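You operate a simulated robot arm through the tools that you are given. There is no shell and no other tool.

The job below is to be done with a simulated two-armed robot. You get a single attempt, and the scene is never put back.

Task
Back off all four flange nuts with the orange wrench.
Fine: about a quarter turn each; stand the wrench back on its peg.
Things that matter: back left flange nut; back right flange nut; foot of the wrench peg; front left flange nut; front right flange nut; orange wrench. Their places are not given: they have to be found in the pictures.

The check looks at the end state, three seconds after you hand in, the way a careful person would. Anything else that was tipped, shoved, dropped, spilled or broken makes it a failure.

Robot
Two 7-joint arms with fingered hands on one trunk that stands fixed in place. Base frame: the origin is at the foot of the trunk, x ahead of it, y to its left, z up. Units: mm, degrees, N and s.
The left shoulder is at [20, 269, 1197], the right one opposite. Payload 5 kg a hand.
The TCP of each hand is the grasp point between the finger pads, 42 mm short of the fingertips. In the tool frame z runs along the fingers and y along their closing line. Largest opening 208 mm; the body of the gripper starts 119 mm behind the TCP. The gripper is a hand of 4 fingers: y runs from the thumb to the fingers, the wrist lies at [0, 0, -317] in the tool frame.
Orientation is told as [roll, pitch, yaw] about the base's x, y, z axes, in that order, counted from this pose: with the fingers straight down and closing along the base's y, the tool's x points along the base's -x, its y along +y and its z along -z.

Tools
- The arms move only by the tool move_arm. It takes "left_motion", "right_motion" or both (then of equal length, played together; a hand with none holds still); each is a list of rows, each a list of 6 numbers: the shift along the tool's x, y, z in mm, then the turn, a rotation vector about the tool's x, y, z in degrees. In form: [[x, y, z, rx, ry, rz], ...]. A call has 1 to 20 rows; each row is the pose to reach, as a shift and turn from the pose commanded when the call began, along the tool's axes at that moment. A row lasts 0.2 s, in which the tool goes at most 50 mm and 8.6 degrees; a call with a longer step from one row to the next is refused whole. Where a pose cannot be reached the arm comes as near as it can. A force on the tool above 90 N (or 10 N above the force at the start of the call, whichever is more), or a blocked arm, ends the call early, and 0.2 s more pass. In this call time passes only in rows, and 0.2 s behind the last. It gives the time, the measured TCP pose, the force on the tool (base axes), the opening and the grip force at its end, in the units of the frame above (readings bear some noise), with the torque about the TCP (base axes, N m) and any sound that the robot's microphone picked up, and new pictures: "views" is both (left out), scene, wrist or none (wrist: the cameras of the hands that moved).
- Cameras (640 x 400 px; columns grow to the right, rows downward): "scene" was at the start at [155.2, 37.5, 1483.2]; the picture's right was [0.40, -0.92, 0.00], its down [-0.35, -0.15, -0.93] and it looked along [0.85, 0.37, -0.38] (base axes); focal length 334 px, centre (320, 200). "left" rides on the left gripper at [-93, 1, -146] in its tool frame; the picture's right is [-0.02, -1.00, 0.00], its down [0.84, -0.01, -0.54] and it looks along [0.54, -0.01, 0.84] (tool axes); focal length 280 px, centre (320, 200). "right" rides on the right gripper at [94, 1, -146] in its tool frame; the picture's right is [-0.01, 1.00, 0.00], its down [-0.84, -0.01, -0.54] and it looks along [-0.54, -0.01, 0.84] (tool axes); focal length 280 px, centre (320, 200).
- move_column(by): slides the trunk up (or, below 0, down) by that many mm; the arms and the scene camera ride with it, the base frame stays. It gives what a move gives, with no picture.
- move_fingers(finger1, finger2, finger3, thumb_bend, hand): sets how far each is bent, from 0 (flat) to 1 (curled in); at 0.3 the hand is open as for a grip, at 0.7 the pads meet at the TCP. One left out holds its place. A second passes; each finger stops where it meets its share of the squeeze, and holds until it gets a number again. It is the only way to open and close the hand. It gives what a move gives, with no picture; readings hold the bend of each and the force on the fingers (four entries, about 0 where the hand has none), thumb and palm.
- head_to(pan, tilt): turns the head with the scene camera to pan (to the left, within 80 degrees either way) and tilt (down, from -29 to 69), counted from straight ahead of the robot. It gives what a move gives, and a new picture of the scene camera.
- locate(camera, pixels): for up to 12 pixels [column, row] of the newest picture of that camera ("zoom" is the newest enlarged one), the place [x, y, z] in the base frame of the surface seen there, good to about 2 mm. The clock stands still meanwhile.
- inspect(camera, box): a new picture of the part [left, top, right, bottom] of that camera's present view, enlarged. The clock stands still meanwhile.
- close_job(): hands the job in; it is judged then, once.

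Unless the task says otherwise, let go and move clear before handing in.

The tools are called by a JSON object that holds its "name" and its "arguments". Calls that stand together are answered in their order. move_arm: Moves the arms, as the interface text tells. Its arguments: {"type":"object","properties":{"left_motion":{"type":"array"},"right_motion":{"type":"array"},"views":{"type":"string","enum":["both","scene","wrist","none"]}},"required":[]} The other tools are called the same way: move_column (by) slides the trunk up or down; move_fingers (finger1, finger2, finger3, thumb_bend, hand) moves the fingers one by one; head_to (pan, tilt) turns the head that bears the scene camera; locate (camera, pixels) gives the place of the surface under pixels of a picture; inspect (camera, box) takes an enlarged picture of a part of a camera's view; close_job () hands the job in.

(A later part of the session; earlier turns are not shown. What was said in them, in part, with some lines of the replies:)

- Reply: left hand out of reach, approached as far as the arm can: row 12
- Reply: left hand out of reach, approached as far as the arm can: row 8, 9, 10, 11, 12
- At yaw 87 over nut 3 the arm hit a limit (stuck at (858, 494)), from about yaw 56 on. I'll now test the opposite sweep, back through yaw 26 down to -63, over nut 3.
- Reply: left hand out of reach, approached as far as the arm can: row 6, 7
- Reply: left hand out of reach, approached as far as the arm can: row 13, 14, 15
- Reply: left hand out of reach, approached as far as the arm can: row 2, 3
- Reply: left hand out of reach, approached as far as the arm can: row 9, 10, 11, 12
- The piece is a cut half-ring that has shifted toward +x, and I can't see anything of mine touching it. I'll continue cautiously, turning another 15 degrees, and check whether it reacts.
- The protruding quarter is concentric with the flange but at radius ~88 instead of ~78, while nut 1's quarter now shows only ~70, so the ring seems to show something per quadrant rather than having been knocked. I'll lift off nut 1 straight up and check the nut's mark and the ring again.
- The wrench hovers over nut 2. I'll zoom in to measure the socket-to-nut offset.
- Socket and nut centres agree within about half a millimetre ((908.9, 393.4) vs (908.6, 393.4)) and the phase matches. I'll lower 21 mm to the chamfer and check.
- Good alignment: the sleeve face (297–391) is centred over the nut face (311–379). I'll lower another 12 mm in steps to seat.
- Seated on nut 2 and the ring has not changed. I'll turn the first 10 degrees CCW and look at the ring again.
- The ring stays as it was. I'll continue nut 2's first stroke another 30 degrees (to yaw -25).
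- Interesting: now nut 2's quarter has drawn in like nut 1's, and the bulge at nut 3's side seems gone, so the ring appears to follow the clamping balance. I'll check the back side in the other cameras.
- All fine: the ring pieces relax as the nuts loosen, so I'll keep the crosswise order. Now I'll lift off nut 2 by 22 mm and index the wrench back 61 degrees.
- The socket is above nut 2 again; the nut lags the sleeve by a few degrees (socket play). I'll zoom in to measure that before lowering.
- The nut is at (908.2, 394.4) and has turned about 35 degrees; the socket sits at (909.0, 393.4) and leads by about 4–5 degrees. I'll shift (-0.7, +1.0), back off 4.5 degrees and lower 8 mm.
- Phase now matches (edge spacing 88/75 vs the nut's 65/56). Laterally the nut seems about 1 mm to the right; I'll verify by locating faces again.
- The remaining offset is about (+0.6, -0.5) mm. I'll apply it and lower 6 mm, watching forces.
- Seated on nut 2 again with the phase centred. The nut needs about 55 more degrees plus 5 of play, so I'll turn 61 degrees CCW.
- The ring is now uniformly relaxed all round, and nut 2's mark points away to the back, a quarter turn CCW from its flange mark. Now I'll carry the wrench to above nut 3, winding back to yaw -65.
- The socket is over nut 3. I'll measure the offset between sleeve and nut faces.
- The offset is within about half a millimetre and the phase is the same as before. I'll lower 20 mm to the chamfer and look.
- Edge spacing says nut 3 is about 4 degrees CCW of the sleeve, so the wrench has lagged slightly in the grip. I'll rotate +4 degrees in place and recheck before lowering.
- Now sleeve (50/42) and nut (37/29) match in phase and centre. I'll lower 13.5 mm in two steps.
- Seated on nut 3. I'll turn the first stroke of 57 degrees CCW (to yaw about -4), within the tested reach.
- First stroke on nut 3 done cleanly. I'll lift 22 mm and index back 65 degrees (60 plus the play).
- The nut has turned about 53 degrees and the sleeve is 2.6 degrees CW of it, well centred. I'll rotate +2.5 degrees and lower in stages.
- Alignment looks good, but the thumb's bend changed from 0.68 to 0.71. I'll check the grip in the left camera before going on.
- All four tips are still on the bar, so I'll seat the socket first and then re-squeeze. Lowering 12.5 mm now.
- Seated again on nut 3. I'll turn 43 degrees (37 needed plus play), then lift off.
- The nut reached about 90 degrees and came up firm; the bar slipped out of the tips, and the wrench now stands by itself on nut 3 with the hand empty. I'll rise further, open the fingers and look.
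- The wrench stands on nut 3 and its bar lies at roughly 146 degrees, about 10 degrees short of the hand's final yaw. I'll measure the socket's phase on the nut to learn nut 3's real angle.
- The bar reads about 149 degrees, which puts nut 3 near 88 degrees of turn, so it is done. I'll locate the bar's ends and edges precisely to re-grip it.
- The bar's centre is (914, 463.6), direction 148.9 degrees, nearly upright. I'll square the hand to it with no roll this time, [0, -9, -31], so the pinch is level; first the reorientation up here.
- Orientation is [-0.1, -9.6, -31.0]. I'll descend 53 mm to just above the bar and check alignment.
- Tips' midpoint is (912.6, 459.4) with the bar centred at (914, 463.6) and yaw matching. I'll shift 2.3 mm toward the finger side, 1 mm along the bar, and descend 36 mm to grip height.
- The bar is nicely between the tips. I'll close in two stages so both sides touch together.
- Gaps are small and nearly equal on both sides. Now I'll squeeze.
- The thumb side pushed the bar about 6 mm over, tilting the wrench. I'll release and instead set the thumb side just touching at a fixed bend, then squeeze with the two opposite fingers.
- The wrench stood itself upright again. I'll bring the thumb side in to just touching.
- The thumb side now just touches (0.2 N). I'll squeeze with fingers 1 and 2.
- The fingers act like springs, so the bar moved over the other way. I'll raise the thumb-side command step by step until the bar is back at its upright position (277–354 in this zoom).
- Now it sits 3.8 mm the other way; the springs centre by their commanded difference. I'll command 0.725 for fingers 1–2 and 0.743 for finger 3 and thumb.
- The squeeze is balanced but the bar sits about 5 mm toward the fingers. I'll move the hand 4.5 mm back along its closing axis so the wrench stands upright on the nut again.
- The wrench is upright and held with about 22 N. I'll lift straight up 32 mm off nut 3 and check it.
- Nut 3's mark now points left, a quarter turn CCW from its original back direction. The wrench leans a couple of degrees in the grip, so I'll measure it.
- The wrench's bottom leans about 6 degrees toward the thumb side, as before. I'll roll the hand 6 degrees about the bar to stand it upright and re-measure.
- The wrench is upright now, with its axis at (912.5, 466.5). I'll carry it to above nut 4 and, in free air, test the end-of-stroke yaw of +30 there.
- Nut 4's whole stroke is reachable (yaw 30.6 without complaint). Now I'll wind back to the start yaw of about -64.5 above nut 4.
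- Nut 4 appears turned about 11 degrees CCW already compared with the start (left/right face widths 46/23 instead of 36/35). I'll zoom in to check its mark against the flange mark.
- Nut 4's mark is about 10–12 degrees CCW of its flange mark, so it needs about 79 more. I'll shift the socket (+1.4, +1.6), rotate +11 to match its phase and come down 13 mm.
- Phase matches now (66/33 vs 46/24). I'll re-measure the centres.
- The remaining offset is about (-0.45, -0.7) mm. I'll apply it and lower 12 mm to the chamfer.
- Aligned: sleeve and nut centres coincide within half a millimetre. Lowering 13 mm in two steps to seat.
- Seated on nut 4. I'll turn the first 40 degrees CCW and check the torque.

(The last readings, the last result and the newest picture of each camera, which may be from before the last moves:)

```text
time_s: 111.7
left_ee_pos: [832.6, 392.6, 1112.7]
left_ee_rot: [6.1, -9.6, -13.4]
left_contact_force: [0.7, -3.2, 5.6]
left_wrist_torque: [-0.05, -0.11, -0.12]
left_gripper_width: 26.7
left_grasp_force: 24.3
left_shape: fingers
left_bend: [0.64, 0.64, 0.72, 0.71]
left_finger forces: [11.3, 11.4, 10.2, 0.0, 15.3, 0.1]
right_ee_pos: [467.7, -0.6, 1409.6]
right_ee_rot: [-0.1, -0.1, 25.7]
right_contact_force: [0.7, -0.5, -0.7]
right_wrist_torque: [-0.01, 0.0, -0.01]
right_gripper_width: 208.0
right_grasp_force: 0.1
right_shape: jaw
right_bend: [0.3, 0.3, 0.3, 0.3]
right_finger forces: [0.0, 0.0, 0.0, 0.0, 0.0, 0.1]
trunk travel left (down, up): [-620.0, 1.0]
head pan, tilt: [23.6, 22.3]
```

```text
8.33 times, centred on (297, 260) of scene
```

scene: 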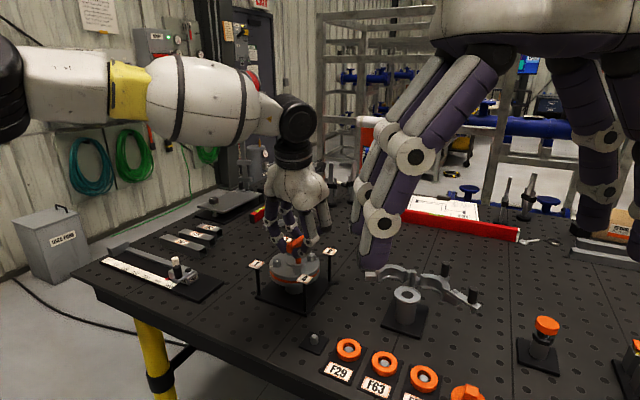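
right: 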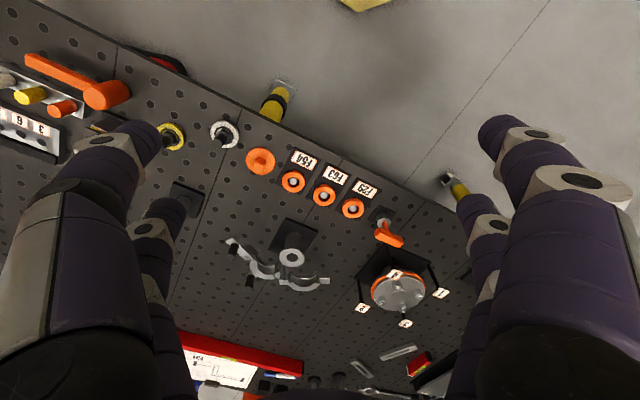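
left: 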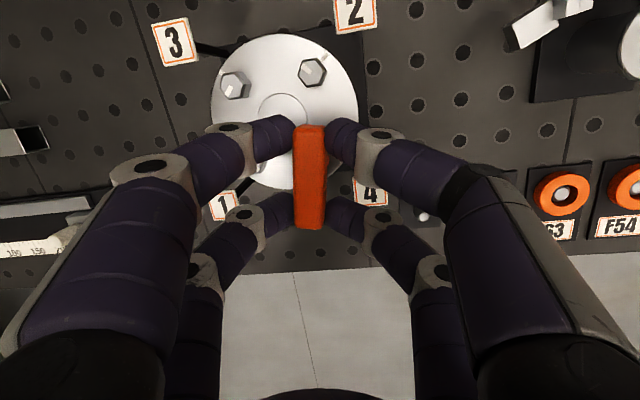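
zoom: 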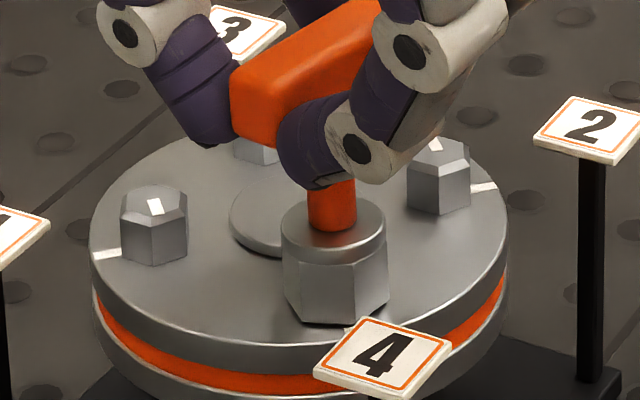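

Turning smoothly with low torque. The nut is rising slightly into the socket (5.6 N up), so I'll ease up 1 mm while turning the remaining 44 degrees.

{"name": "move_arm", "arguments": {"left_motion": [[-0.72, -0.2, -0.3, -0.83, 0.52, -4.9], [-1.44, -0.38, -0.5, -1.67, 1.05, -9.8], [-2.14, -0.49, -0.6, -2.5, 1.57, -14.7], [-2.85, -0.56, -0.6, -3.34, 2.1, -19.6], [-3.54, -0.57, -0.5, -4.17, 2.62, -24.5], [-4.23, -0.53, -0.36, -5, 3.14, -29.4], [-4.91, -0.42, -0.23, -5.84, 3.67, -34.3], [-5.58, -0.26, -0.1, -6.67, 4.19, -39.2], [-6.1, -0.08, 0, -7.34, 4.61, -43.1]], "views": "scene"}}

{"name": "inspect", "arguments": {"camera": "scene", "box": [262, 236, 332, 284]}}

```text
time_s: 113.7
left_ee_pos: [840.2, 389.4, 1112.1]
left_ee_rot: [6.1, -9.4, 30.5]
left_contact_force: [-1.7, -4.1, 5.1]
left_wrist_torque: [-0.12, 0.22, -0.2]
left_gripper_width: 27.1
left_grasp_force: 24.2
left_shape: fingers
left_bend: [0.64, 0.64, 0.72, 0.71]
left_finger forces: [10.5, 12.2, 10.0, 0.1, 15.4, 0.0]
right_ee_pos: [466.7, -0.9, 1410.4]
right_ee_rot: [-0.1, 0.0, 25.6]
right_contact_force: [0.4, 0.4, -0.4]
right_wrist_torque: [-0.02, -0.01, -0.02]
right_gripper_width: 207.9
right_grasp_force: 0.0
right_shape: jaw
right_bend: [0.3, 0.3, 0.3, 0.3]
right_finger forces: [0.1, 0.1, 0.0, 0.0, 0.1, 0.1]
trunk travel left (down, up): [-620.0, 1.0]
head pan, tilt: [23.6, 22.3]
```

scene: 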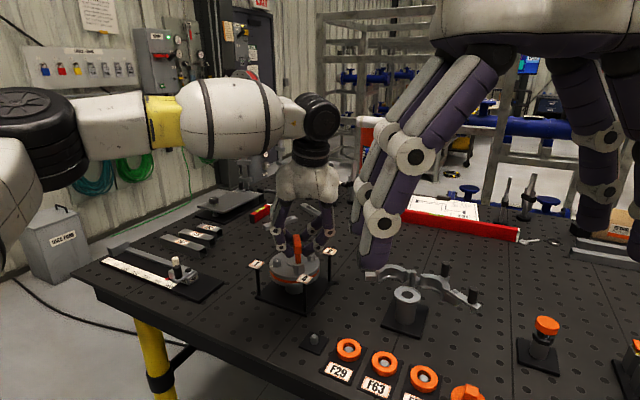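

```text
8.33 times, centred on (297, 260) of scene
```

zoom: 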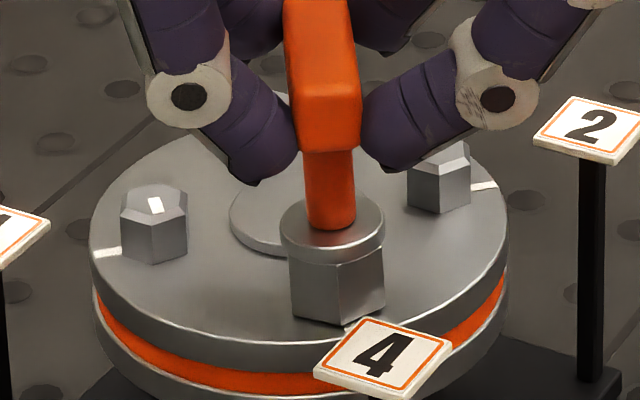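

Nut 4 has had its turn. I'll relieve 3 degrees of play and lift off 35 mm, then inspect all four marks.

{"name": "move_arm", "arguments": {"left_motion": [[0.38, 0.18, 0, 0.5, -0.31, 2.94], [-0.8, 0.9, -7, 0.5, -0.31, 2.94], [-2, 1.7, -14, 0.5, -0.31, 2.94], [-3.7, 2.8, -24, 0.5, -0.31, 2.94], [-5.4, 3.9, -34.3, 0.5, -0.31, 2.94]], "views": "both"}}

{"name": "inspect", "arguments": {"camera": "scene", "box": [262, 236, 332, 284]}}

```text
time_s: 114.9
left_ee_pos: [838.7, 392.3, 1148.6]
left_ee_rot: [6.1, -9.5, 27.4]
left_contact_force: [0.0, -0.5, -1.4]
left_wrist_torque: [-0.02, 0.0, -0.03]
left_gripper_width: 26.9
left_grasp_force: 22.2
left_shape: fingers
left_bend: [0.64, 0.64, 0.72, 0.71]
left_finger forces: [11.5, 11.1, 10.2, 0.1, 12.0, 0.1]
right_ee_pos: [468.3, 0.3, 1409.1]
right_ee_rot: [0.0, -0.1, 25.7]
right_contact_force: [-0.7, -0.5, 1.2]
right_wrist_torque: [0.02, -0.02, 0.0]
right_gripper_width: 208.1
right_grasp_force: 0.0
right_shape: jaw
right_bend: [0.3, 0.3, 0.3, 0.3]
right_finger forces: [0.0, 0.0, 0.0, 0.0, 0.0, 0.0]
trunk travel left (down, up): [-620.0, 1.0]
head pan, tilt: [23.6, 22.3]
```

scene: 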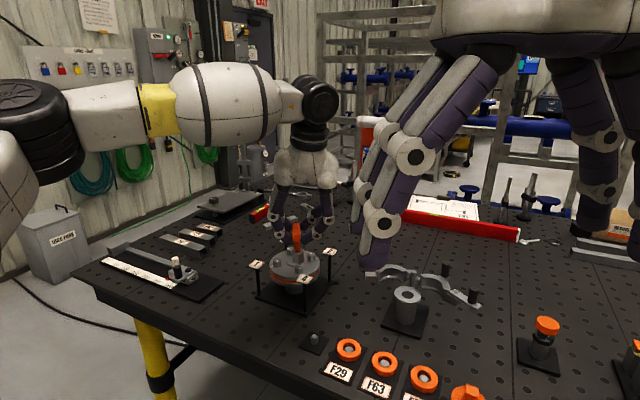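
left: 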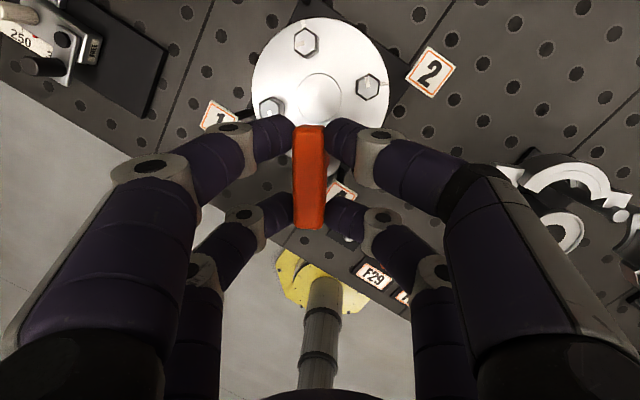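

```text
8.33 times, centred on (297, 260) of scene
```

zoom: 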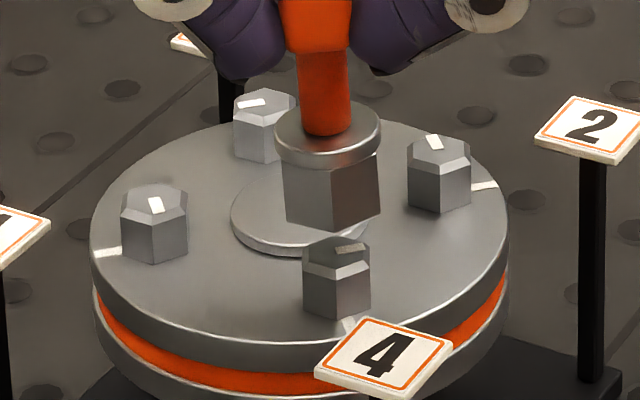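

All four marks now point a quarter turn CCW from their flange marks. I'll check the angles more precisely from above with the left camera.

{"name": "inspect", "arguments": {"camera": "left", "box": [285, 28, 325, 56]}}

{"name": "inspect", "arguments": {"camera": "left", "box": [348, 72, 388, 100]}}

{"name": "inspect", "arguments": {"camera": "left", "box": [248, 86, 300, 124]}}

```text
14.29 times, centred on (305, 42) of left
```

zoom: 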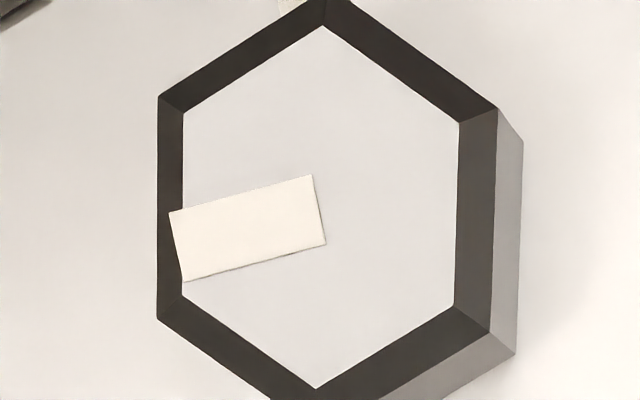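

```text
14.29 times, centred on (368, 86) of left
```

zoom: 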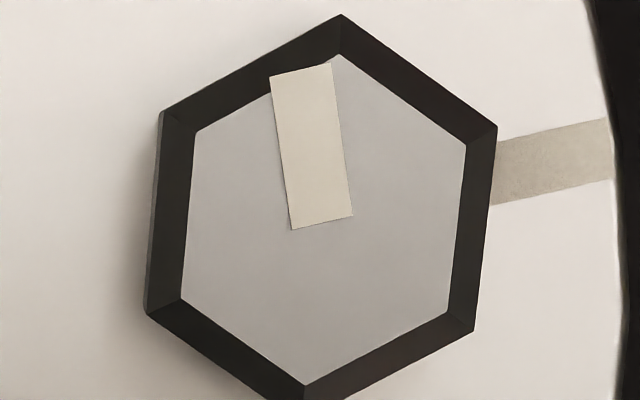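

```text
10.53 times, centred on (274, 105) of left
```

zoom: 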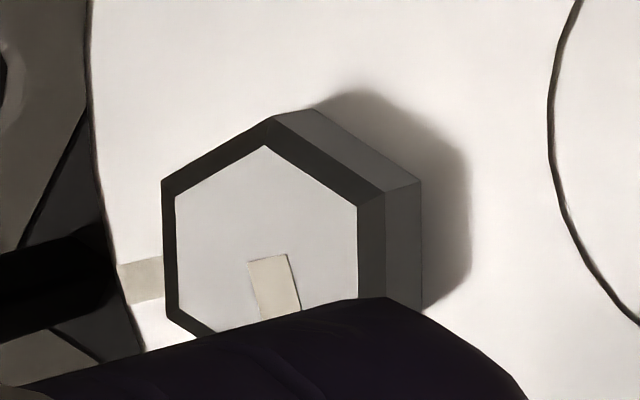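

From above: nut 1 has turned about 92 degrees, nut 2 about 84.5, nut 3 about 90.5. I'll check nut 4 in the scene zoom.

{"name": "inspect", "arguments": {"camera": "scene", "box": [288, 256, 316, 276]}}

```text
16.00 times, centred on (302, 266) of scene
```

zoom: 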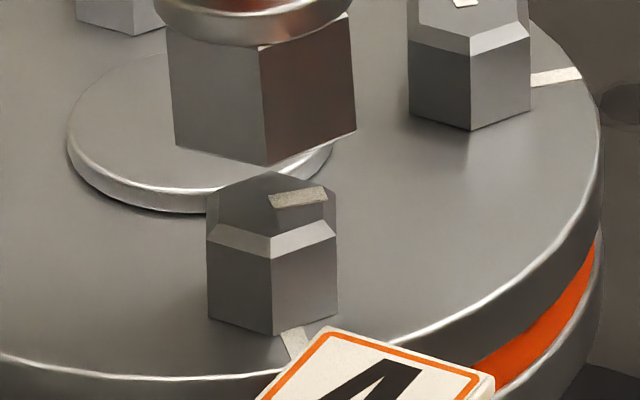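

Nut 4's corner now faces the camera squarely, i.e. about 90 degrees turned, so all four nuts are done. I'll carry the wrench back over the peg at (713, 296), staying high over tag 4, turning to yaw -35.

{"name": "move_arm", "arguments": {"left_motion": [[-2.5, 1.6, -14.7, 0, 0, 0], [17.7, -1.5, -18.4, 1.29, -0.82, 7.65], [37.9, -4.6, -22.1, 2.58, -1.64, 15.3], [58, -7.7, -25.9, 3.86, -2.45, 23], [78.2, -10.8, -29.6, 5.15, -3.27, 30.6], [98.4, -13.9, -33.3, 6.44, -4.09, 38.3], [118.6, -17, -37, 7.73, -4.91, 45.9], [138.7, -20.1, -40.8, 9.01, -5.72, 53.6], [158.9, -23.2, -44.5, 10.3, -6.54, 61.2]], "views": "both"}}

{"name": "inspect", "arguments": {"camera": "scene", "box": [290, 268, 350, 328]}}

```text
time_s: 116.9
left_ee_pos: [707.5, 290.1, 1162.3]
left_ee_rot: [6.1, -9.6, -35.1]
left_contact_force: [0.1, -0.5, -1.9]
left_wrist_torque: [-0.01, -0.01, 0.0]
left_gripper_width: 27.0
left_grasp_force: 21.9
left_shape: fingers
left_bend: [0.64, 0.64, 0.72, 0.71]
left_finger forces: [11.3, 10.9, 10.2, 0.0, 11.9, 0.1]
right_ee_pos: [467.0, -0.7, 1409.8]
right_ee_rot: [-0.1, -0.1, 25.7]
right_contact_force: [-0.2, 0.4, 0.2]
right_wrist_torque: [0.03, -0.04, 0.0]
right_gripper_width: 207.9
right_grasp_force: 0.0
right_shape: jaw
right_bend: [0.3, 0.3, 0.3, 0.3]
right_finger forces: [0.1, 0.0, 0.0, 0.0, 0.1, 0.1]
trunk travel left (down, up): [-620.0, 1.0]
head pan, tilt: [23.6, 22.3]
```

scene: 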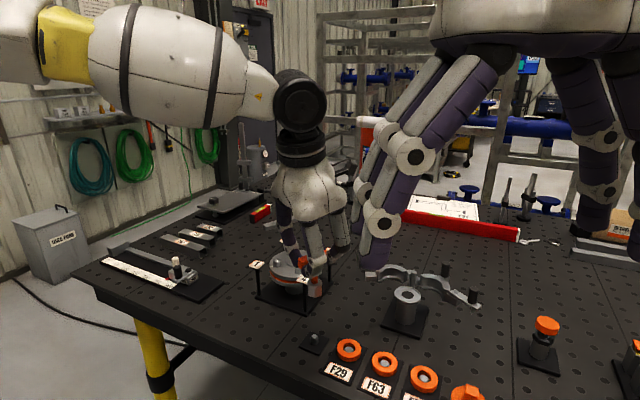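
left: 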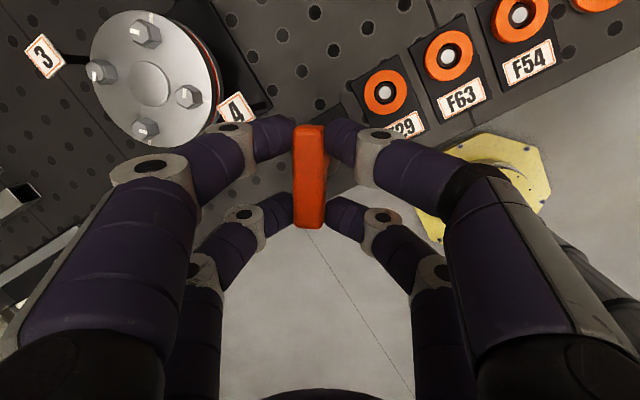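

```text
6.67 times, centred on (320, 298) of scene
```

zoom: 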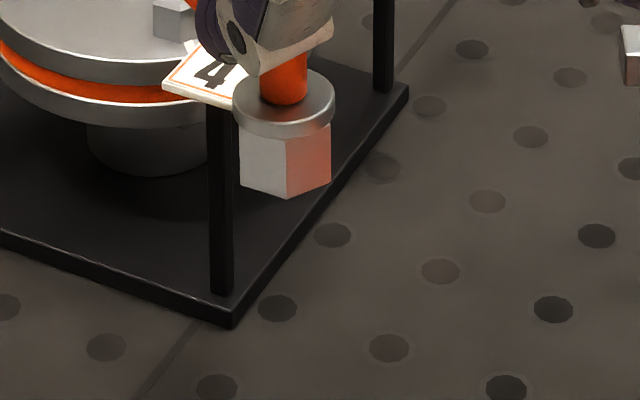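

The wrench is above the peg area. I'll measure its axis and lean here before lowering.

{"name": "inspect", "arguments": {"camera": "scene", "box": [296, 272, 336, 300]}}

{"name": "locate", "arguments": {"camera": "zoom", "pixels": [[270, 60], [272, 75], [273, 90], [274, 105], [180, 185], [220, 195], [262, 210], [182, 235], [222, 248], [265, 265], [300, 200], [340, 190]]}}

{"name": "locate", "arguments": {"camera": "zoom", "pixels": [[300, 200], [330, 195], [355, 190], [300, 255], [330, 245], [355, 238], [200, 190], [240, 200], [200, 240], [240, 255], [283, 270], [271, 68]]}}

```text
14.29 times, centred on (316, 286) of scene
```

zoom: 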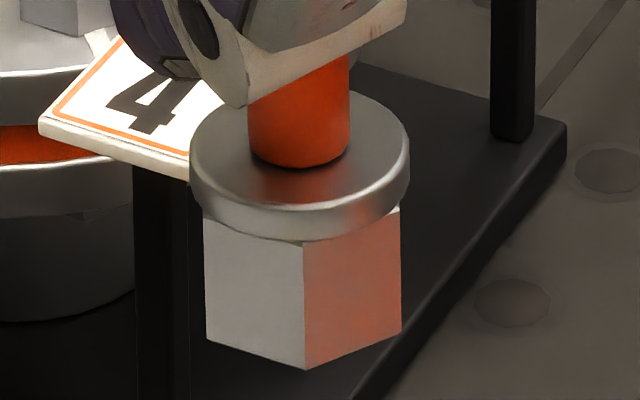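

```text
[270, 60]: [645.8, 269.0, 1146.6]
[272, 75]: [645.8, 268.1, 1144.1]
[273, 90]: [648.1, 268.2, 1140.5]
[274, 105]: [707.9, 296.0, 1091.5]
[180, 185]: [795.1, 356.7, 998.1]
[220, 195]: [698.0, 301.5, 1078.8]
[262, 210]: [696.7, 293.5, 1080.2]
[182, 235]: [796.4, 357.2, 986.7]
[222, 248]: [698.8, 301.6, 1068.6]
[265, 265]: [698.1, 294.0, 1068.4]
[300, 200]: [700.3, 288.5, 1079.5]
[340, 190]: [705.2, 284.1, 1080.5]
```

```text
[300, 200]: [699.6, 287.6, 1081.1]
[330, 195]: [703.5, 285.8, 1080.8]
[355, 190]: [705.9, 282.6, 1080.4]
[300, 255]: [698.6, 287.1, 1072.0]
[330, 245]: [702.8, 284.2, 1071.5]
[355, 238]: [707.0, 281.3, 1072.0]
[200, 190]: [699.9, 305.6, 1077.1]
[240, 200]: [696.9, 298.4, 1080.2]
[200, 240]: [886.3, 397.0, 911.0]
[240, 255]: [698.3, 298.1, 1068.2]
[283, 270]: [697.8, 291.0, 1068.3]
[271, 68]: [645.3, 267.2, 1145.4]
```

{"name": "locate", "arguments": {"camera": "zoom", "pixels": [[225, 250], [255, 258], [285, 265], [225, 325], [255, 333], [285, 345], [320, 265], [350, 258], [385, 248], [320, 345], [350, 335], [385, 320]]}}

{"name": "locate", "arguments": {"camera": "zoom", "pixels": [[297, 100], [298, 110], [299, 120], [299, 130], [300, 140], [300, 150], [300, 160], [304, 362], [208, 300], [398, 300], [304, 300], [304, 250]]}}

```text
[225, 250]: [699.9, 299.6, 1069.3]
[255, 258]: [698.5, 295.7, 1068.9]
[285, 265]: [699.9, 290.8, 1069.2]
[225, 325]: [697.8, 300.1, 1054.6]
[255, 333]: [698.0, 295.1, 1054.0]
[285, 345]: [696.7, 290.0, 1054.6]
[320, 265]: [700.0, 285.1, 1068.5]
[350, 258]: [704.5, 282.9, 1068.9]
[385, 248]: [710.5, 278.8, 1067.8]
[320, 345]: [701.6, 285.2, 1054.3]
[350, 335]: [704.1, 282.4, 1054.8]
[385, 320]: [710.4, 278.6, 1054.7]
```

```text
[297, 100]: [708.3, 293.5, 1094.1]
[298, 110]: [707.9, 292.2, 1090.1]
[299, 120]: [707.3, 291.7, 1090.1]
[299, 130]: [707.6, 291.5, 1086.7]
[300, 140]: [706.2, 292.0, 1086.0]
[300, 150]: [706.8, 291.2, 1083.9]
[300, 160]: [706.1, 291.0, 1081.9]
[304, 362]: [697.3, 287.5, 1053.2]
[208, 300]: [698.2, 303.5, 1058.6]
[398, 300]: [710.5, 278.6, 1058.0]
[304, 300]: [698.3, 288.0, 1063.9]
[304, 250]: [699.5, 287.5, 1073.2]
```

The wrench leans at most about 3 degrees; its bottom axis is near (711.6, 295.2). Now I'll measure the peg itself.

{"name": "inspect", "arguments": {"camera": "scene", "box": [296, 326, 336, 356]}}

{"name": "locate", "arguments": {"camera": "zoom", "pixels": [[285, 150], [275, 175], [300, 175], [290, 140], [285, 200], [285, 230], [260, 210], [310, 210], [285, 250], [200, 250], [380, 230], [285, 330]]}}

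```text
13.33 times, centred on (316, 341) of scene
```

zoom: 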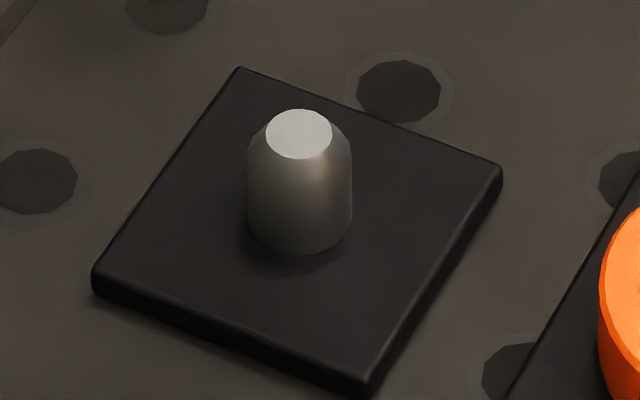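

```text
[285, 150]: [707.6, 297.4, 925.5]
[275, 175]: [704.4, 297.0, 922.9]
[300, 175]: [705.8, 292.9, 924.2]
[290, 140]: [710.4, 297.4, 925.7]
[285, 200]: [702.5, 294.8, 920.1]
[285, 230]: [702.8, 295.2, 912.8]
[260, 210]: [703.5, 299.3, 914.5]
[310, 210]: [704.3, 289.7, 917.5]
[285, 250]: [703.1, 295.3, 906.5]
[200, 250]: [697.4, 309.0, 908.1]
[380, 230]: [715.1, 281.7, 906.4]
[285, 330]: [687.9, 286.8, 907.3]
```

The peg's centre is about (712.2, 296.3), top z≈926. I'll shift (+0.6, +1.1) and lower 117 mm so the socket mouth hovers just above the peg.

{"name": "move_arm", "arguments": {"left_motion": [[3.9, -2.2, 23, 0, 0, 0], [7.9, -4.4, 45.9, 0, 0, 0], [11.8, -6.6, 68.9, 0, 0, 0], [15.7, -8.8, 91.8, 0, 0, 0], [19.7, -11, 114.8, 0, 0, 0], [19.7, -11, 114.8, 0, 0, 0]], "views": "both"}}

{"name": "inspect", "arguments": {"camera": "scene", "box": [290, 304, 342, 356]}}

```text
time_s: 118.3
left_ee_pos: [707.3, 290.4, 1044.8]
left_ee_rot: [6.1, -9.5, -35.0]
left_contact_force: [-0.3, -0.2, -1.2]
left_wrist_torque: [0.01, -0.04, 0.02]
left_gripper_width: 26.7
left_grasp_force: 21.9
left_shape: fingers
left_bend: [0.64, 0.64, 0.72, 0.71]
left_finger forces: [11.2, 10.8, 10.0, 0.0, 11.9, 0.0]
right_ee_pos: [467.7, -0.5, 1410.0]
right_ee_rot: [0.1, -0.1, 25.6]
right_contact_force: [0.1, -0.7, 0.0]
right_wrist_torque: [-0.03, -0.05, -0.03]
right_gripper_width: 208.0
right_grasp_force: 0.0
right_shape: jaw
right_bend: [0.3, 0.3, 0.3, 0.3]
right_finger forces: [0.0, 0.0, 0.0, 0.0, 0.0, 0.0]
trunk travel left (down, up): [-620.0, 1.0]
head pan, tilt: [23.6, 22.3]
```

scene: 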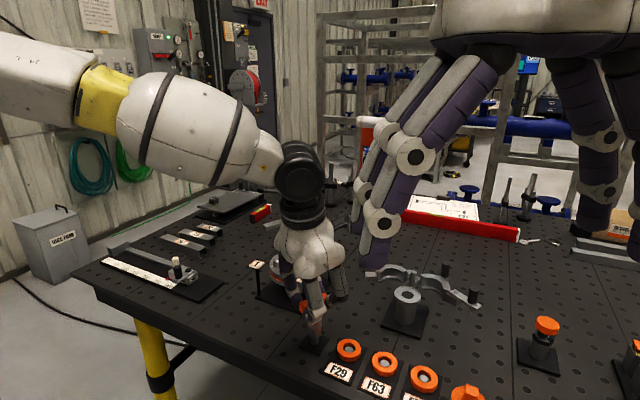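
left: 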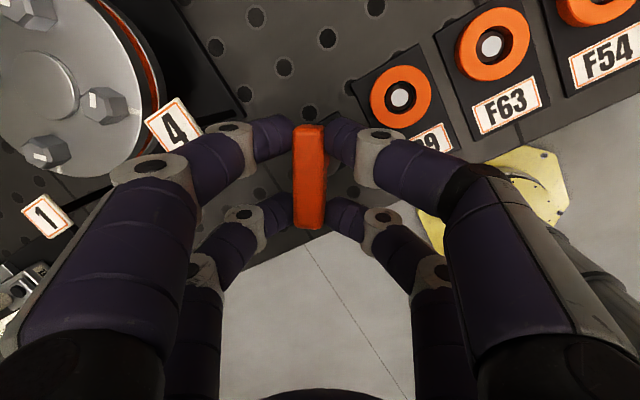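

```text
7.69 times, centred on (316, 330) of scene
```

zoom: 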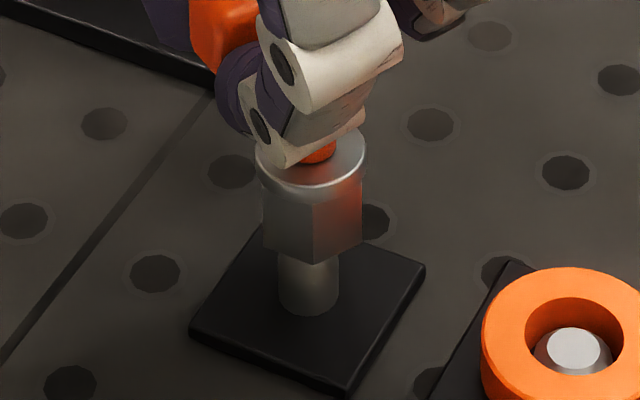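

The socket is just above the peg, which sits slightly left. I'll zoom to measure.

{"name": "inspect", "arguments": {"camera": "scene", "box": [296, 320, 336, 348]}}

{"name": "locate", "arguments": {"camera": "zoom", "pixels": [[200, 90], [230, 100], [260, 110], [205, 140], [235, 150], [265, 165], [300, 100], [330, 95], [355, 85], [300, 160], [330, 150], [355, 140]]}}

{"name": "locate", "arguments": {"camera": "zoom", "pixels": [[225, 215], [245, 215], [265, 215], [285, 215], [305, 215], [225, 245], [245, 245], [265, 245], [285, 245], [305, 245], [270, 185], [265, 265]]}}

```text
14.29 times, centred on (316, 334) of scene
```

zoom: 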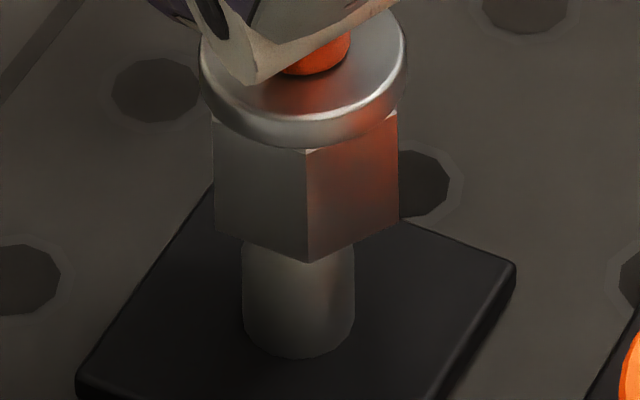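

```text
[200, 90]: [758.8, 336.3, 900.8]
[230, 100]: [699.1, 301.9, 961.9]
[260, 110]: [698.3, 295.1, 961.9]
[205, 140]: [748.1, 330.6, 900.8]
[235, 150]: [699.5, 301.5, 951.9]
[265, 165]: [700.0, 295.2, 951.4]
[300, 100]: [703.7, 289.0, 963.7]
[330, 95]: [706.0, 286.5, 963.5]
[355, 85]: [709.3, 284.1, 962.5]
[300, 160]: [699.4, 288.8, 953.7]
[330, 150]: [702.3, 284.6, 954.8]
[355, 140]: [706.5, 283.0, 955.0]
```

```text
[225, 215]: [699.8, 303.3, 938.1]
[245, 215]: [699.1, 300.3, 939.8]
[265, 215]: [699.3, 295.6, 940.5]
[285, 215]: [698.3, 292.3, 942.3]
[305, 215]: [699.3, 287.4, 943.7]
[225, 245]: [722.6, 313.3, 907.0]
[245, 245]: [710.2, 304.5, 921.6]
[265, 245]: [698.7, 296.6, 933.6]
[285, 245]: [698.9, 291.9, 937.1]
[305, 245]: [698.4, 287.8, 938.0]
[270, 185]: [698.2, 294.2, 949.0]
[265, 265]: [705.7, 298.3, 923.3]
```

The peg is about (-0.9, +1.2) mm from the socket axis. I'll shift that and lower 10 mm over the tapered top, watching the force.

{"name": "move_arm", "arguments": {"left_motion": [[1.4, 0.5, -0.2, 0, 0, 0], [2.2, 0, 4.7, 0, 0, 0], [3.07, -0.56, 9.6, 0, 0, 0]], "views": "none"}}

{"name": "inspect", "arguments": {"camera": "scene", "box": [296, 320, 336, 348]}}

```text
time_s: 119.1
left_ee_pos: [706.0, 293.4, 1034.9]
left_ee_rot: [6.2, -9.5, -34.9]
left_contact_force: [0.1, -0.2, -1.9]
left_wrist_torque: [-0.03, 0.0, 0.0]
left_gripper_width: 26.9
left_grasp_force: 22.2
left_shape: fingers
left_bend: [0.64, 0.64, 0.72, 0.71]
left_finger forces: [11.3, 10.7, 10.1, 0.0, 11.9, 0.0]
right_ee_pos: [466.4, -0.1, 1410.0]
right_ee_rot: [0.0, 0.0, 25.6]
right_contact_force: [0.5, -0.3, 0.2]
right_wrist_torque: [0.01, -0.04, -0.01]
right_gripper_width: 208.0
right_grasp_force: 0.0
right_shape: jaw
right_bend: [0.3, 0.3, 0.3, 0.3]
right_finger forces: [0.1, 0.0, 0.1, 0.0, 0.1, 0.0]
trunk travel left (down, up): [-620.0, 1.0]
head pan, tilt: [23.6, 22.3]
```

```text
14.29 times, centred on (316, 334) of scene
```

zoom: 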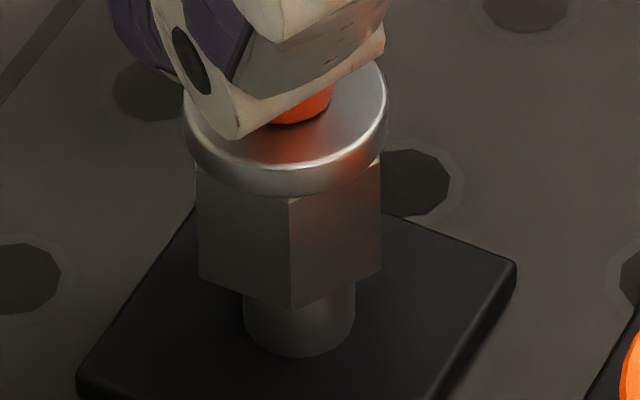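

It overshot a little: the peg is now about 1.3 mm to the right of the socket centre, still inside the taper's tolerance. I'll nudge half of that back and lower 8 mm.

{"name": "move_arm", "arguments": {"left_motion": [[-0.1, -0.5, 1.5, 0, 0, 0], [0.3, -0.8, 4.5, 0, 0, 0], [0.78, -1.19, 7.9, 0, 0, 0]], "views": "none"}}

{"name": "inspect", "arguments": {"camera": "scene", "box": [296, 320, 336, 348]}}

```text
time_s: 119.9
left_ee_pos: [706.1, 292.9, 1027.3]
left_ee_rot: [6.2, -9.6, -35.1]
left_contact_force: [-0.9, -0.6, -1.9]
left_wrist_torque: [0.0, 0.0, 0.0]
left_gripper_width: 27.1
left_grasp_force: 22.3
left_shape: fingers
left_bend: [0.64, 0.64, 0.72, 0.71]
left_finger forces: [11.1, 10.7, 10.1, 0.0, 11.9, 0.1]
right_ee_pos: [468.3, -0.0, 1408.6]
right_ee_rot: [0.0, 0.0, 25.7]
right_contact_force: [0.4, -0.4, -0.6]
right_wrist_torque: [-0.01, 0.0, 0.01]
right_gripper_width: 208.0
right_grasp_force: 0.1
right_shape: jaw
right_bend: [0.3, 0.3, 0.3, 0.3]
right_finger forces: [0.0, 0.1, 0.0, 0.0, 0.0, 0.0]
trunk travel left (down, up): [-620.0, 1.0]
head pan, tilt: [23.6, 22.3]
```

```text
14.29 times, centred on (316, 334) of scene
```

zoom: 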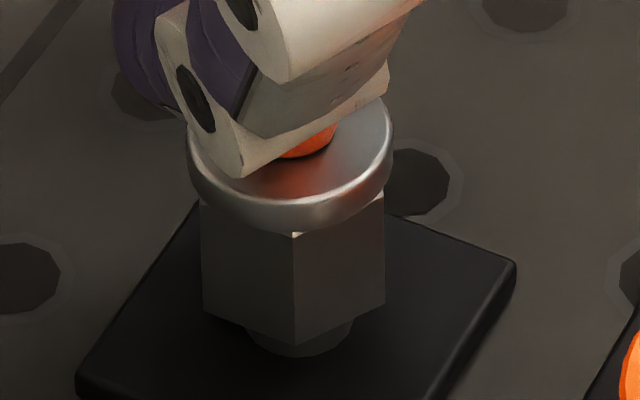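

The socket is sliding over the peg without any force. I'll lower the last few millimetres until it rests.

{"name": "move_arm", "arguments": {"left_motion": [[0.25, -0.15, 1.5, 0, 0, 0], [0.5, -0.3, 2.9, 0, 0, 0], [0.75, -0.45, 4.4, 0, 0, 0]], "views": "none"}}

{"name": "inspect", "arguments": {"camera": "scene", "box": [296, 320, 336, 348]}}

```text
time_s: 120.7
left_ee_pos: [705.6, 293.8, 1022.5]
left_ee_rot: [6.1, -9.5, -34.9]
left_contact_force: [0.6, 0.0, -3.3]
left_wrist_torque: [-0.02, -0.02, 0.02]
left_gripper_width: 26.8
left_grasp_force: 22.1
left_shape: fingers
left_bend: [0.64, 0.64, 0.72, 0.71]
left_finger forces: [11.2, 10.8, 10.1, 0.0, 11.9, 0.0]
right_ee_pos: [467.3, 0.3, 1409.5]
right_ee_rot: [0.0, 0.0, 25.7]
right_contact_force: [-0.4, -0.1, -0.3]
right_wrist_torque: [0.0, 0.03, -0.03]
right_gripper_width: 207.9
right_grasp_force: 0.1
right_shape: jaw
right_bend: [0.3, 0.3, 0.3, 0.3]
right_finger forces: [0.0, 0.0, 0.0, 0.0, 0.0, 0.0]
trunk travel left (down, up): [-620.0, 1.0]
head pan, tilt: [23.6, 22.3]
```

```text
14.29 times, centred on (316, 334) of scene
```

zoom: 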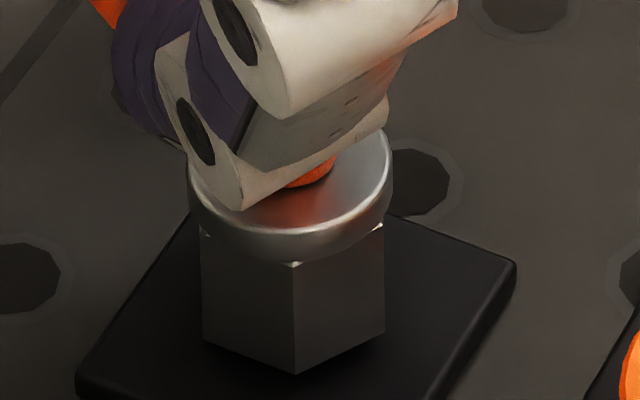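

Still carrying the wrench's weight (-3.3 N), so it isn't resting yet. I'll lower 2 mm more.

{"name": "move_arm", "arguments": {"left_motion": [[0.17, -0.1, 1, 0, 0, 0], [0.34, -0.2, 2, 0, 0, 0], [0.34, -0.2, 2, 0, 0, 0]], "views": "none"}}

{"name": "inspect", "arguments": {"camera": "scene", "box": [296, 320, 336, 348]}}

{"name": "locate", "arguments": {"camera": "zoom", "pixels": [[296, 372], [296, 340], [230, 350], [360, 345], [296, 390], [230, 300], [360, 300]]}}

```text
time_s: 121.5
left_ee_pos: [705.2, 292.2, 1020.9]
left_ee_rot: [6.2, -9.5, -35.0]
left_contact_force: [0.4, 0.8, -1.7]
left_wrist_torque: [-0.03, 0.03, 0.01]
left_gripper_width: 26.8
left_grasp_force: 22.0
left_shape: fingers
left_bend: [0.64, 0.64, 0.72, 0.71]
left_finger forces: [11.2, 10.9, 10.1, 0.0, 11.9, 0.1]
right_ee_pos: [467.6, 0.4, 1409.8]
right_ee_rot: [0.0, 0.0, 25.5]
right_contact_force: [-0.2, -0.5, -0.7]
right_wrist_torque: [0.0, 0.04, 0.02]
right_gripper_width: 208.0
right_grasp_force: 0.1
right_shape: jaw
right_bend: [0.3, 0.3, 0.3, 0.3]
right_finger forces: [0.0, 0.0, 0.1, 0.1, 0.1, 0.0]
trunk travel left (down, up): [-620.0, 1.0]
head pan, tilt: [23.6, 22.3]
```

```text
14.29 times, centred on (316, 334) of scene
```

zoom: 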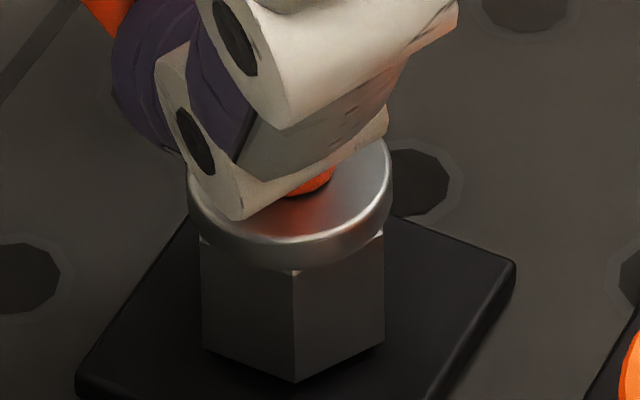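

```text
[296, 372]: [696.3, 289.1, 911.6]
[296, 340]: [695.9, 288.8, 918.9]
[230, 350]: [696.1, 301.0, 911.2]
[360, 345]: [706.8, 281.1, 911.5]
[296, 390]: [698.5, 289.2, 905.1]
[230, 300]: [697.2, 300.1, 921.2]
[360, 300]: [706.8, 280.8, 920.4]
```

The sleeve's bottom is at about z 910, very near its rest. I'll lower another 2 mm watching the force.

{"name": "move_arm", "arguments": {"left_motion": [[0.17, -0.1, 1, 0, 0, 0], [0.34, -0.2, 2, 0, 0, 0], [0.34, -0.2, 2, 0, 0, 0]], "views": "none"}}

{"name": "inspect", "arguments": {"camera": "scene", "box": [296, 320, 336, 348]}}

```text
time_s: 122.3
left_ee_pos: [705.0, 291.2, 1019.4]
left_ee_rot: [6.1, -9.5, -35.0]
left_contact_force: [-0.2, -0.1, 6.8]
left_wrist_torque: [0.1, -0.05, 0.01]
left_gripper_width: 26.8
left_grasp_force: 23.4
left_shape: fingers
left_bend: [0.63, 0.64, 0.72, 0.71]
left_finger forces: [11.5, 11.0, 10.7, 0.1, 12.8, 0.1]
right_ee_pos: [466.3, 0.1, 1410.7]
right_ee_rot: [0.1, -0.1, 25.6]
right_contact_force: [-0.5, 0.2, -0.9]
right_wrist_torque: [-0.01, -0.04, 0.03]
right_gripper_width: 207.8
right_grasp_force: 0.0
right_shape: jaw
right_bend: [0.3, 0.3, 0.3, 0.3]
right_finger forces: [0.1, 0.0, 0.1, 0.1, 0.1, 0.1]
trunk travel left (down, up): [-620.0, 1.0]
head pan, tilt: [23.6, 22.3]
```

```text
14.29 times, centred on (316, 334) of scene
```

zoom: 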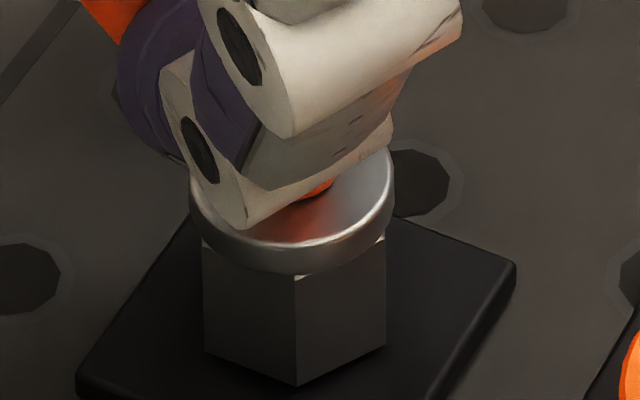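

It now rests on the peg (force turned to +6.8 N). I'll open both sides evenly to release.

{"name": "move_fingers", "arguments": {"hand": "left", "finger1": 0.59, "finger2": 0.59, "finger3": 0.65, "thumb_bend": 0.65}}

{"name": "inspect", "arguments": {"camera": "left", "box": [200, 70, 440, 250]}}

{"name": "inspect", "arguments": {"camera": "scene", "box": [280, 270, 350, 350]}}

```text
time_s: 123.3
left_ee_pos: [706.3, 292.1, 1018.6]
left_ee_rot: [6.0, -9.5, -34.9]
left_contact_force: [1.0, 0.1, 0.0]
left_wrist_torque: [-0.04, -0.02, 0.01]
left_gripper_width: 49.4
left_grasp_force: 0.0
left_shape: fingers
left_bend: [0.59, 0.59, 0.65, 0.65]
left_finger forces: [0.1, 0.0, 0.1, 0.1, 0.1, 0.0]
right_ee_pos: [467.7, -0.4, 1409.3]
right_ee_rot: [0.0, -0.1, 25.5]
right_contact_force: [-0.5, -1.1, -0.9]
right_wrist_torque: [0.01, -0.02, -0.01]
right_gripper_width: 207.9
right_grasp_force: 0.0
right_shape: jaw
right_bend: [0.3, 0.3, 0.3, 0.3]
right_finger forces: [0.0, 0.0, 0.1, 0.0, 0.0, 0.0]
trunk travel left (down, up): [-620.0, 1.0]
head pan, tilt: [23.6, 22.3]
```

```text
2.22 times, centred on (320, 160) of left
```

zoom: 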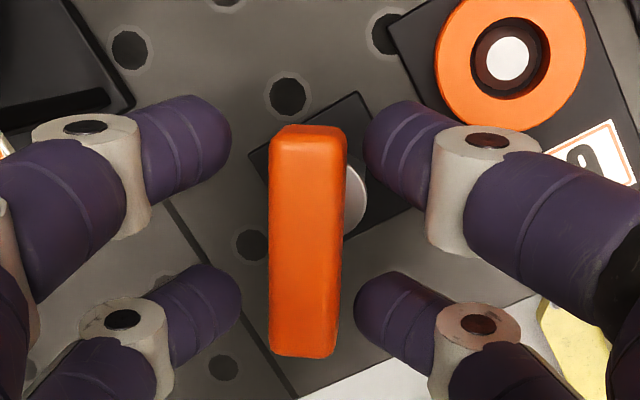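

```text
5.00 times, centred on (315, 310) of scene
```

zoom: 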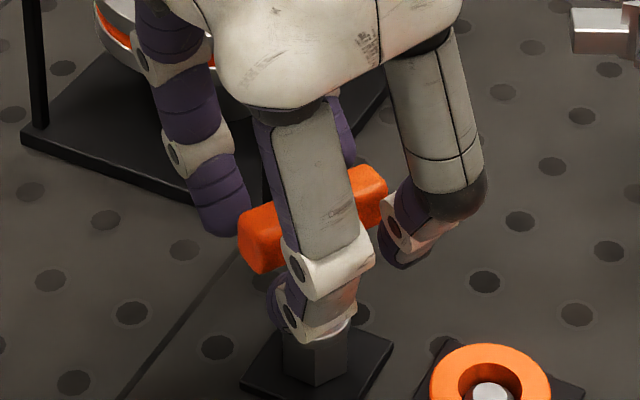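

Released cleanly. I'll open the thumb side a bit more for clearance and then rise straight up.

{"name": "move_fingers", "arguments": {"hand": "left", "finger1": 0.585, "finger2": 0.585, "finger3": 0.62, "thumb_bend": 0.62}}

{"name": "move_arm", "arguments": {"left_motion": [[-1.7, 1.05, -9.8, 0, 0, 0], [-3.3, 2.1, -19.6, 0, 0, 0], [-5, 3.1, -29.4, 0, 0, 0], [-8.3, 5.2, -49, 0, 0, 0], [-13.3, 8.4, -78.4, 0, 0, 0], [-20, 12.6, -117.6, 0, 0, 0]], "views": "both"}}

{"name": "inspect", "arguments": {"camera": "scene", "box": [280, 270, 350, 350]}}

```text
time_s: 124.3
left_ee_pos: [705.0, 293.4, 1018.6]
left_ee_rot: [6.1, -9.5, -35.0]
left_contact_force: [0.0, -0.4, -0.1]
left_wrist_torque: [0.02, 0.03, 0.02]
left_gripper_width: 59.7
left_grasp_force: 0.1
left_shape: fingers
left_bend: [0.58, 0.58, 0.62, 0.62]
left_finger forces: [0.0, 0.0, 0.0, 0.1, 0.0, 0.0]
right_ee_pos: [467.2, 0.0, 1409.5]
right_ee_rot: [0.1, 0.0, 25.6]
right_contact_force: [0.4, -0.1, 0.7]
right_wrist_torque: [0.0, -0.01, 0.03]
right_gripper_width: 207.7
right_grasp_force: 0.1
right_shape: jaw
right_bend: [0.3, 0.3, 0.3, 0.3]
right_finger forces: [0.0, 0.0, 0.0, 0.0, 0.0, 0.0]
trunk travel left (down, up): [-620.0, 1.0]
head pan, tilt: [23.6, 22.3]
```

```text
time_s: 125.7
left_ee_pos: [703.0, 292.3, 1139.6]
left_ee_rot: [6.0, -9.5, -35.0]
left_contact_force: [-1.4, 0.0, -0.1]
left_wrist_torque: [0.05, -0.12, -0.02]
left_gripper_width: 59.8
left_grasp_force: 0.1
left_shape: fingers
left_bend: [0.58, 0.58, 0.62, 0.62]
left_finger forces: [0.0, 0.0, 0.0, 0.0, 0.0, 0.0]
right_ee_pos: [466.0, 0.5, 1411.2]
right_ee_rot: [0.0, -0.1, 25.6]
right_contact_force: [-1.3, -1.1, 0.4]
right_wrist_torque: [0.05, -0.1, 0.05]
right_gripper_width: 207.9
right_grasp_force: 0.1
right_shape: jaw
right_bend: [0.3, 0.3, 0.3, 0.3]
right_finger forces: [0.0, 0.0, 0.0, 0.0, 0.1, 0.0]
trunk travel left (down, up): [-620.0, 1.0]
head pan, tilt: [23.6, 22.3]
```

scene: 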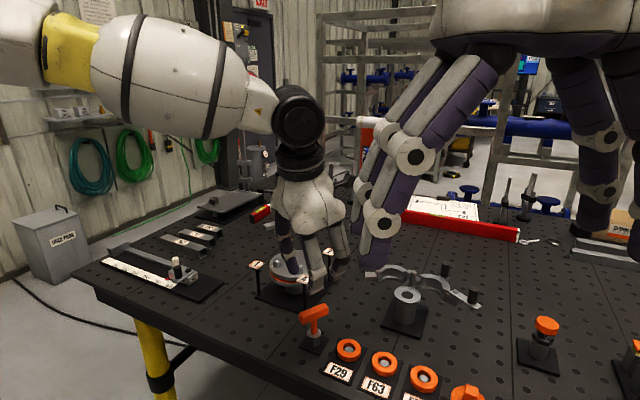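
left: 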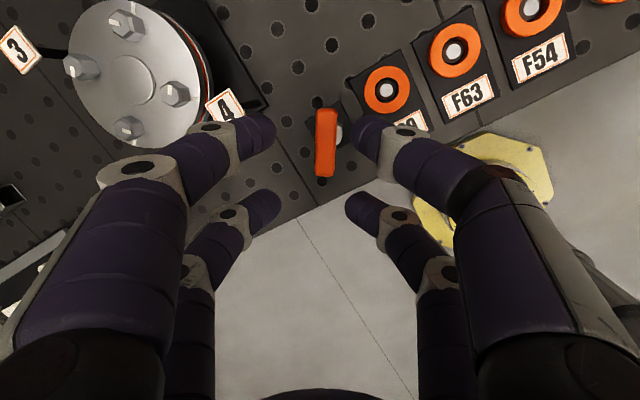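

```text
5.00 times, centred on (315, 310) of scene
```

zoom: 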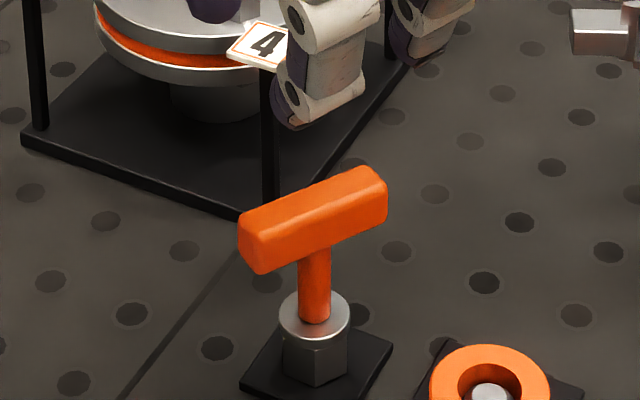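

The wrench stands upright on its peg. I'll retreat the hand up and to the left, clear of everything, for a final look.

{"name": "move_arm", "arguments": {"left_motion": [[-6.7, 4.2, -39.2, 0, 0, 0], [-13.3, 8.4, -78.4, 0, 0, 0], [24, 23, -95, 0, 0, 0], [61, 37.8, -111.5, 0, 0, 0], [98.3, 52.5, -128, 0, 0, 0], [135.5, 67.3, -144.7, 0, 0, 0], [172.6, 82, -161.3, 0, 0, 0], [209.4, 96.8, -178, 0, 0, 0]], "views": "both"}}

{"name": "inspect", "arguments": {"camera": "scene", "box": [240, 225, 350, 305]}}

{"name": "inspect", "arguments": {"camera": "scene", "box": [280, 285, 360, 365]}}

```text
time_s: 127.5
left_ee_pos: [554.8, 491.4, 1287.8]
left_ee_rot: [6.1, -9.5, -35.0]
left_contact_force: [-1.1, 0.7, 0.3]
left_wrist_torque: [-0.05, -0.08, -0.03]
left_gripper_width: 60.0
left_grasp_force: 0.0
left_shape: fingers
left_bend: [0.58, 0.58, 0.62, 0.62]
left_finger forces: [0.1, 0.0, 0.0, 0.1, 0.1, 0.1]
right_ee_pos: [465.3, 1.5, 1411.0]
right_ee_rot: [-0.2, 0.0, 25.6]
right_contact_force: [-1.3, 1.1, 1.0]
right_wrist_torque: [-0.15, -0.19, 0.02]
right_gripper_width: 208.1
right_grasp_force: 0.0
right_shape: jaw
right_bend: [0.3, 0.3, 0.3, 0.3]
right_finger forces: [0.1, 0.0, 0.0, 0.1, 0.1, 0.0]
trunk travel left (down, up): [-620.0, 1.0]
head pan, tilt: [23.6, 22.3]
```

scene: 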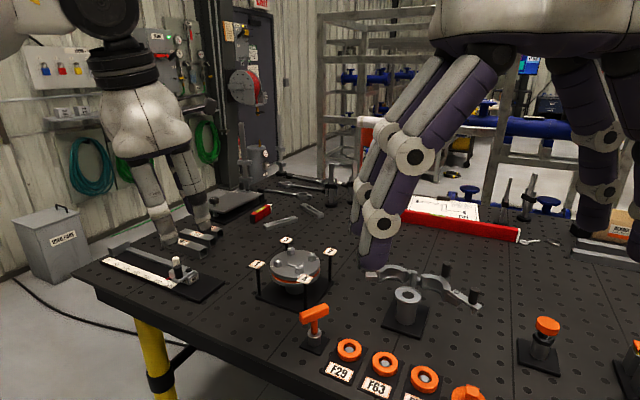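
left: 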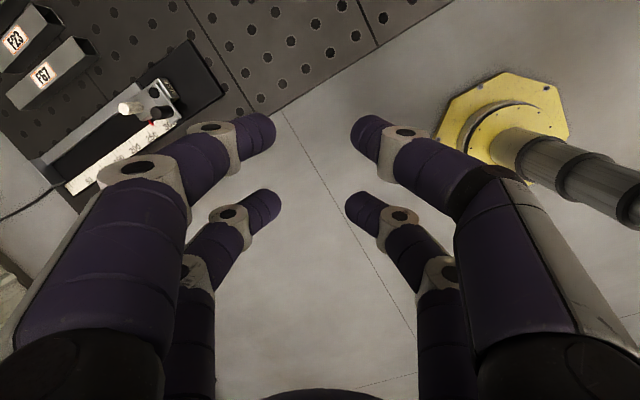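

```text
5.00 times, centred on (295, 265) of scene
```

zoom: 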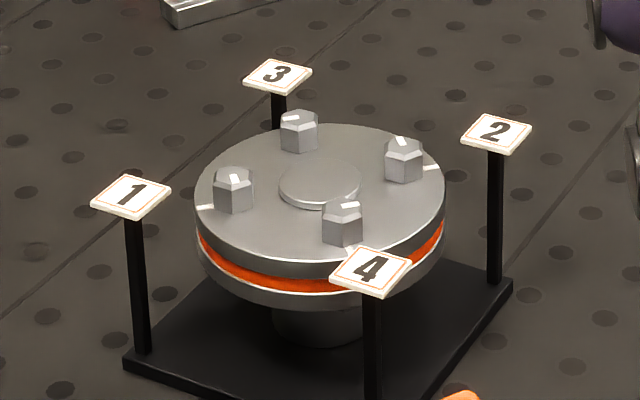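

```text
5.00 times, centred on (320, 325) of scene
```

zoom: 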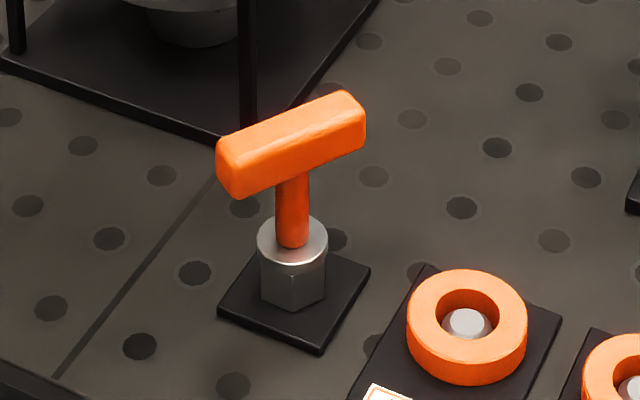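

The final view shows all four nuts backed off a quarter turn. Their marks point front, back, left and right, square to the flange marks. The ring is even all round, the tags are upright, and the wrench stands straight on its peg. Both hands are clear, so I'll hand in.

{"name": "close_job", "arguments": {}}

```text
The job is handed in.
```

I backed off all four flange nuts counterclockwise by about a quarter turn each. The orange wrench is back on its peg, standing upright, and both hands are clear.

| Nut | Turn, measured or estimated from pictures |
|---|---|
| 1 (front left) | about 92° |
| 2 (back right) | about 84° |
| 3 (back left) | about 90° |
| 4 (front right) | about 90° |

A few things happened along the way:

- **Tag 4:** a finger touched it lightly (2.5 N) during the first approach. It had not moved when I measured it again.
- **Orange ring on the flange:** it shifted unevenly while nuts 1 and 2 were being worked, with no contact from me that I could see. In the last picture it looks even all round, but drawn in further than at the start.
- **Grip slip on nut 3:** near the end of its turn the wrench slipped out of the fingers and stayed standing on the nut. I gripped it again and carried on.
- **Nut 4:** when I got to it, it had already turned about 10°. I don't know the cause. I turned it the rest of the way to about 90° in total.

The wrench's handle now points in a different direction than it did at the start. The peg is round, so it still sits properly.
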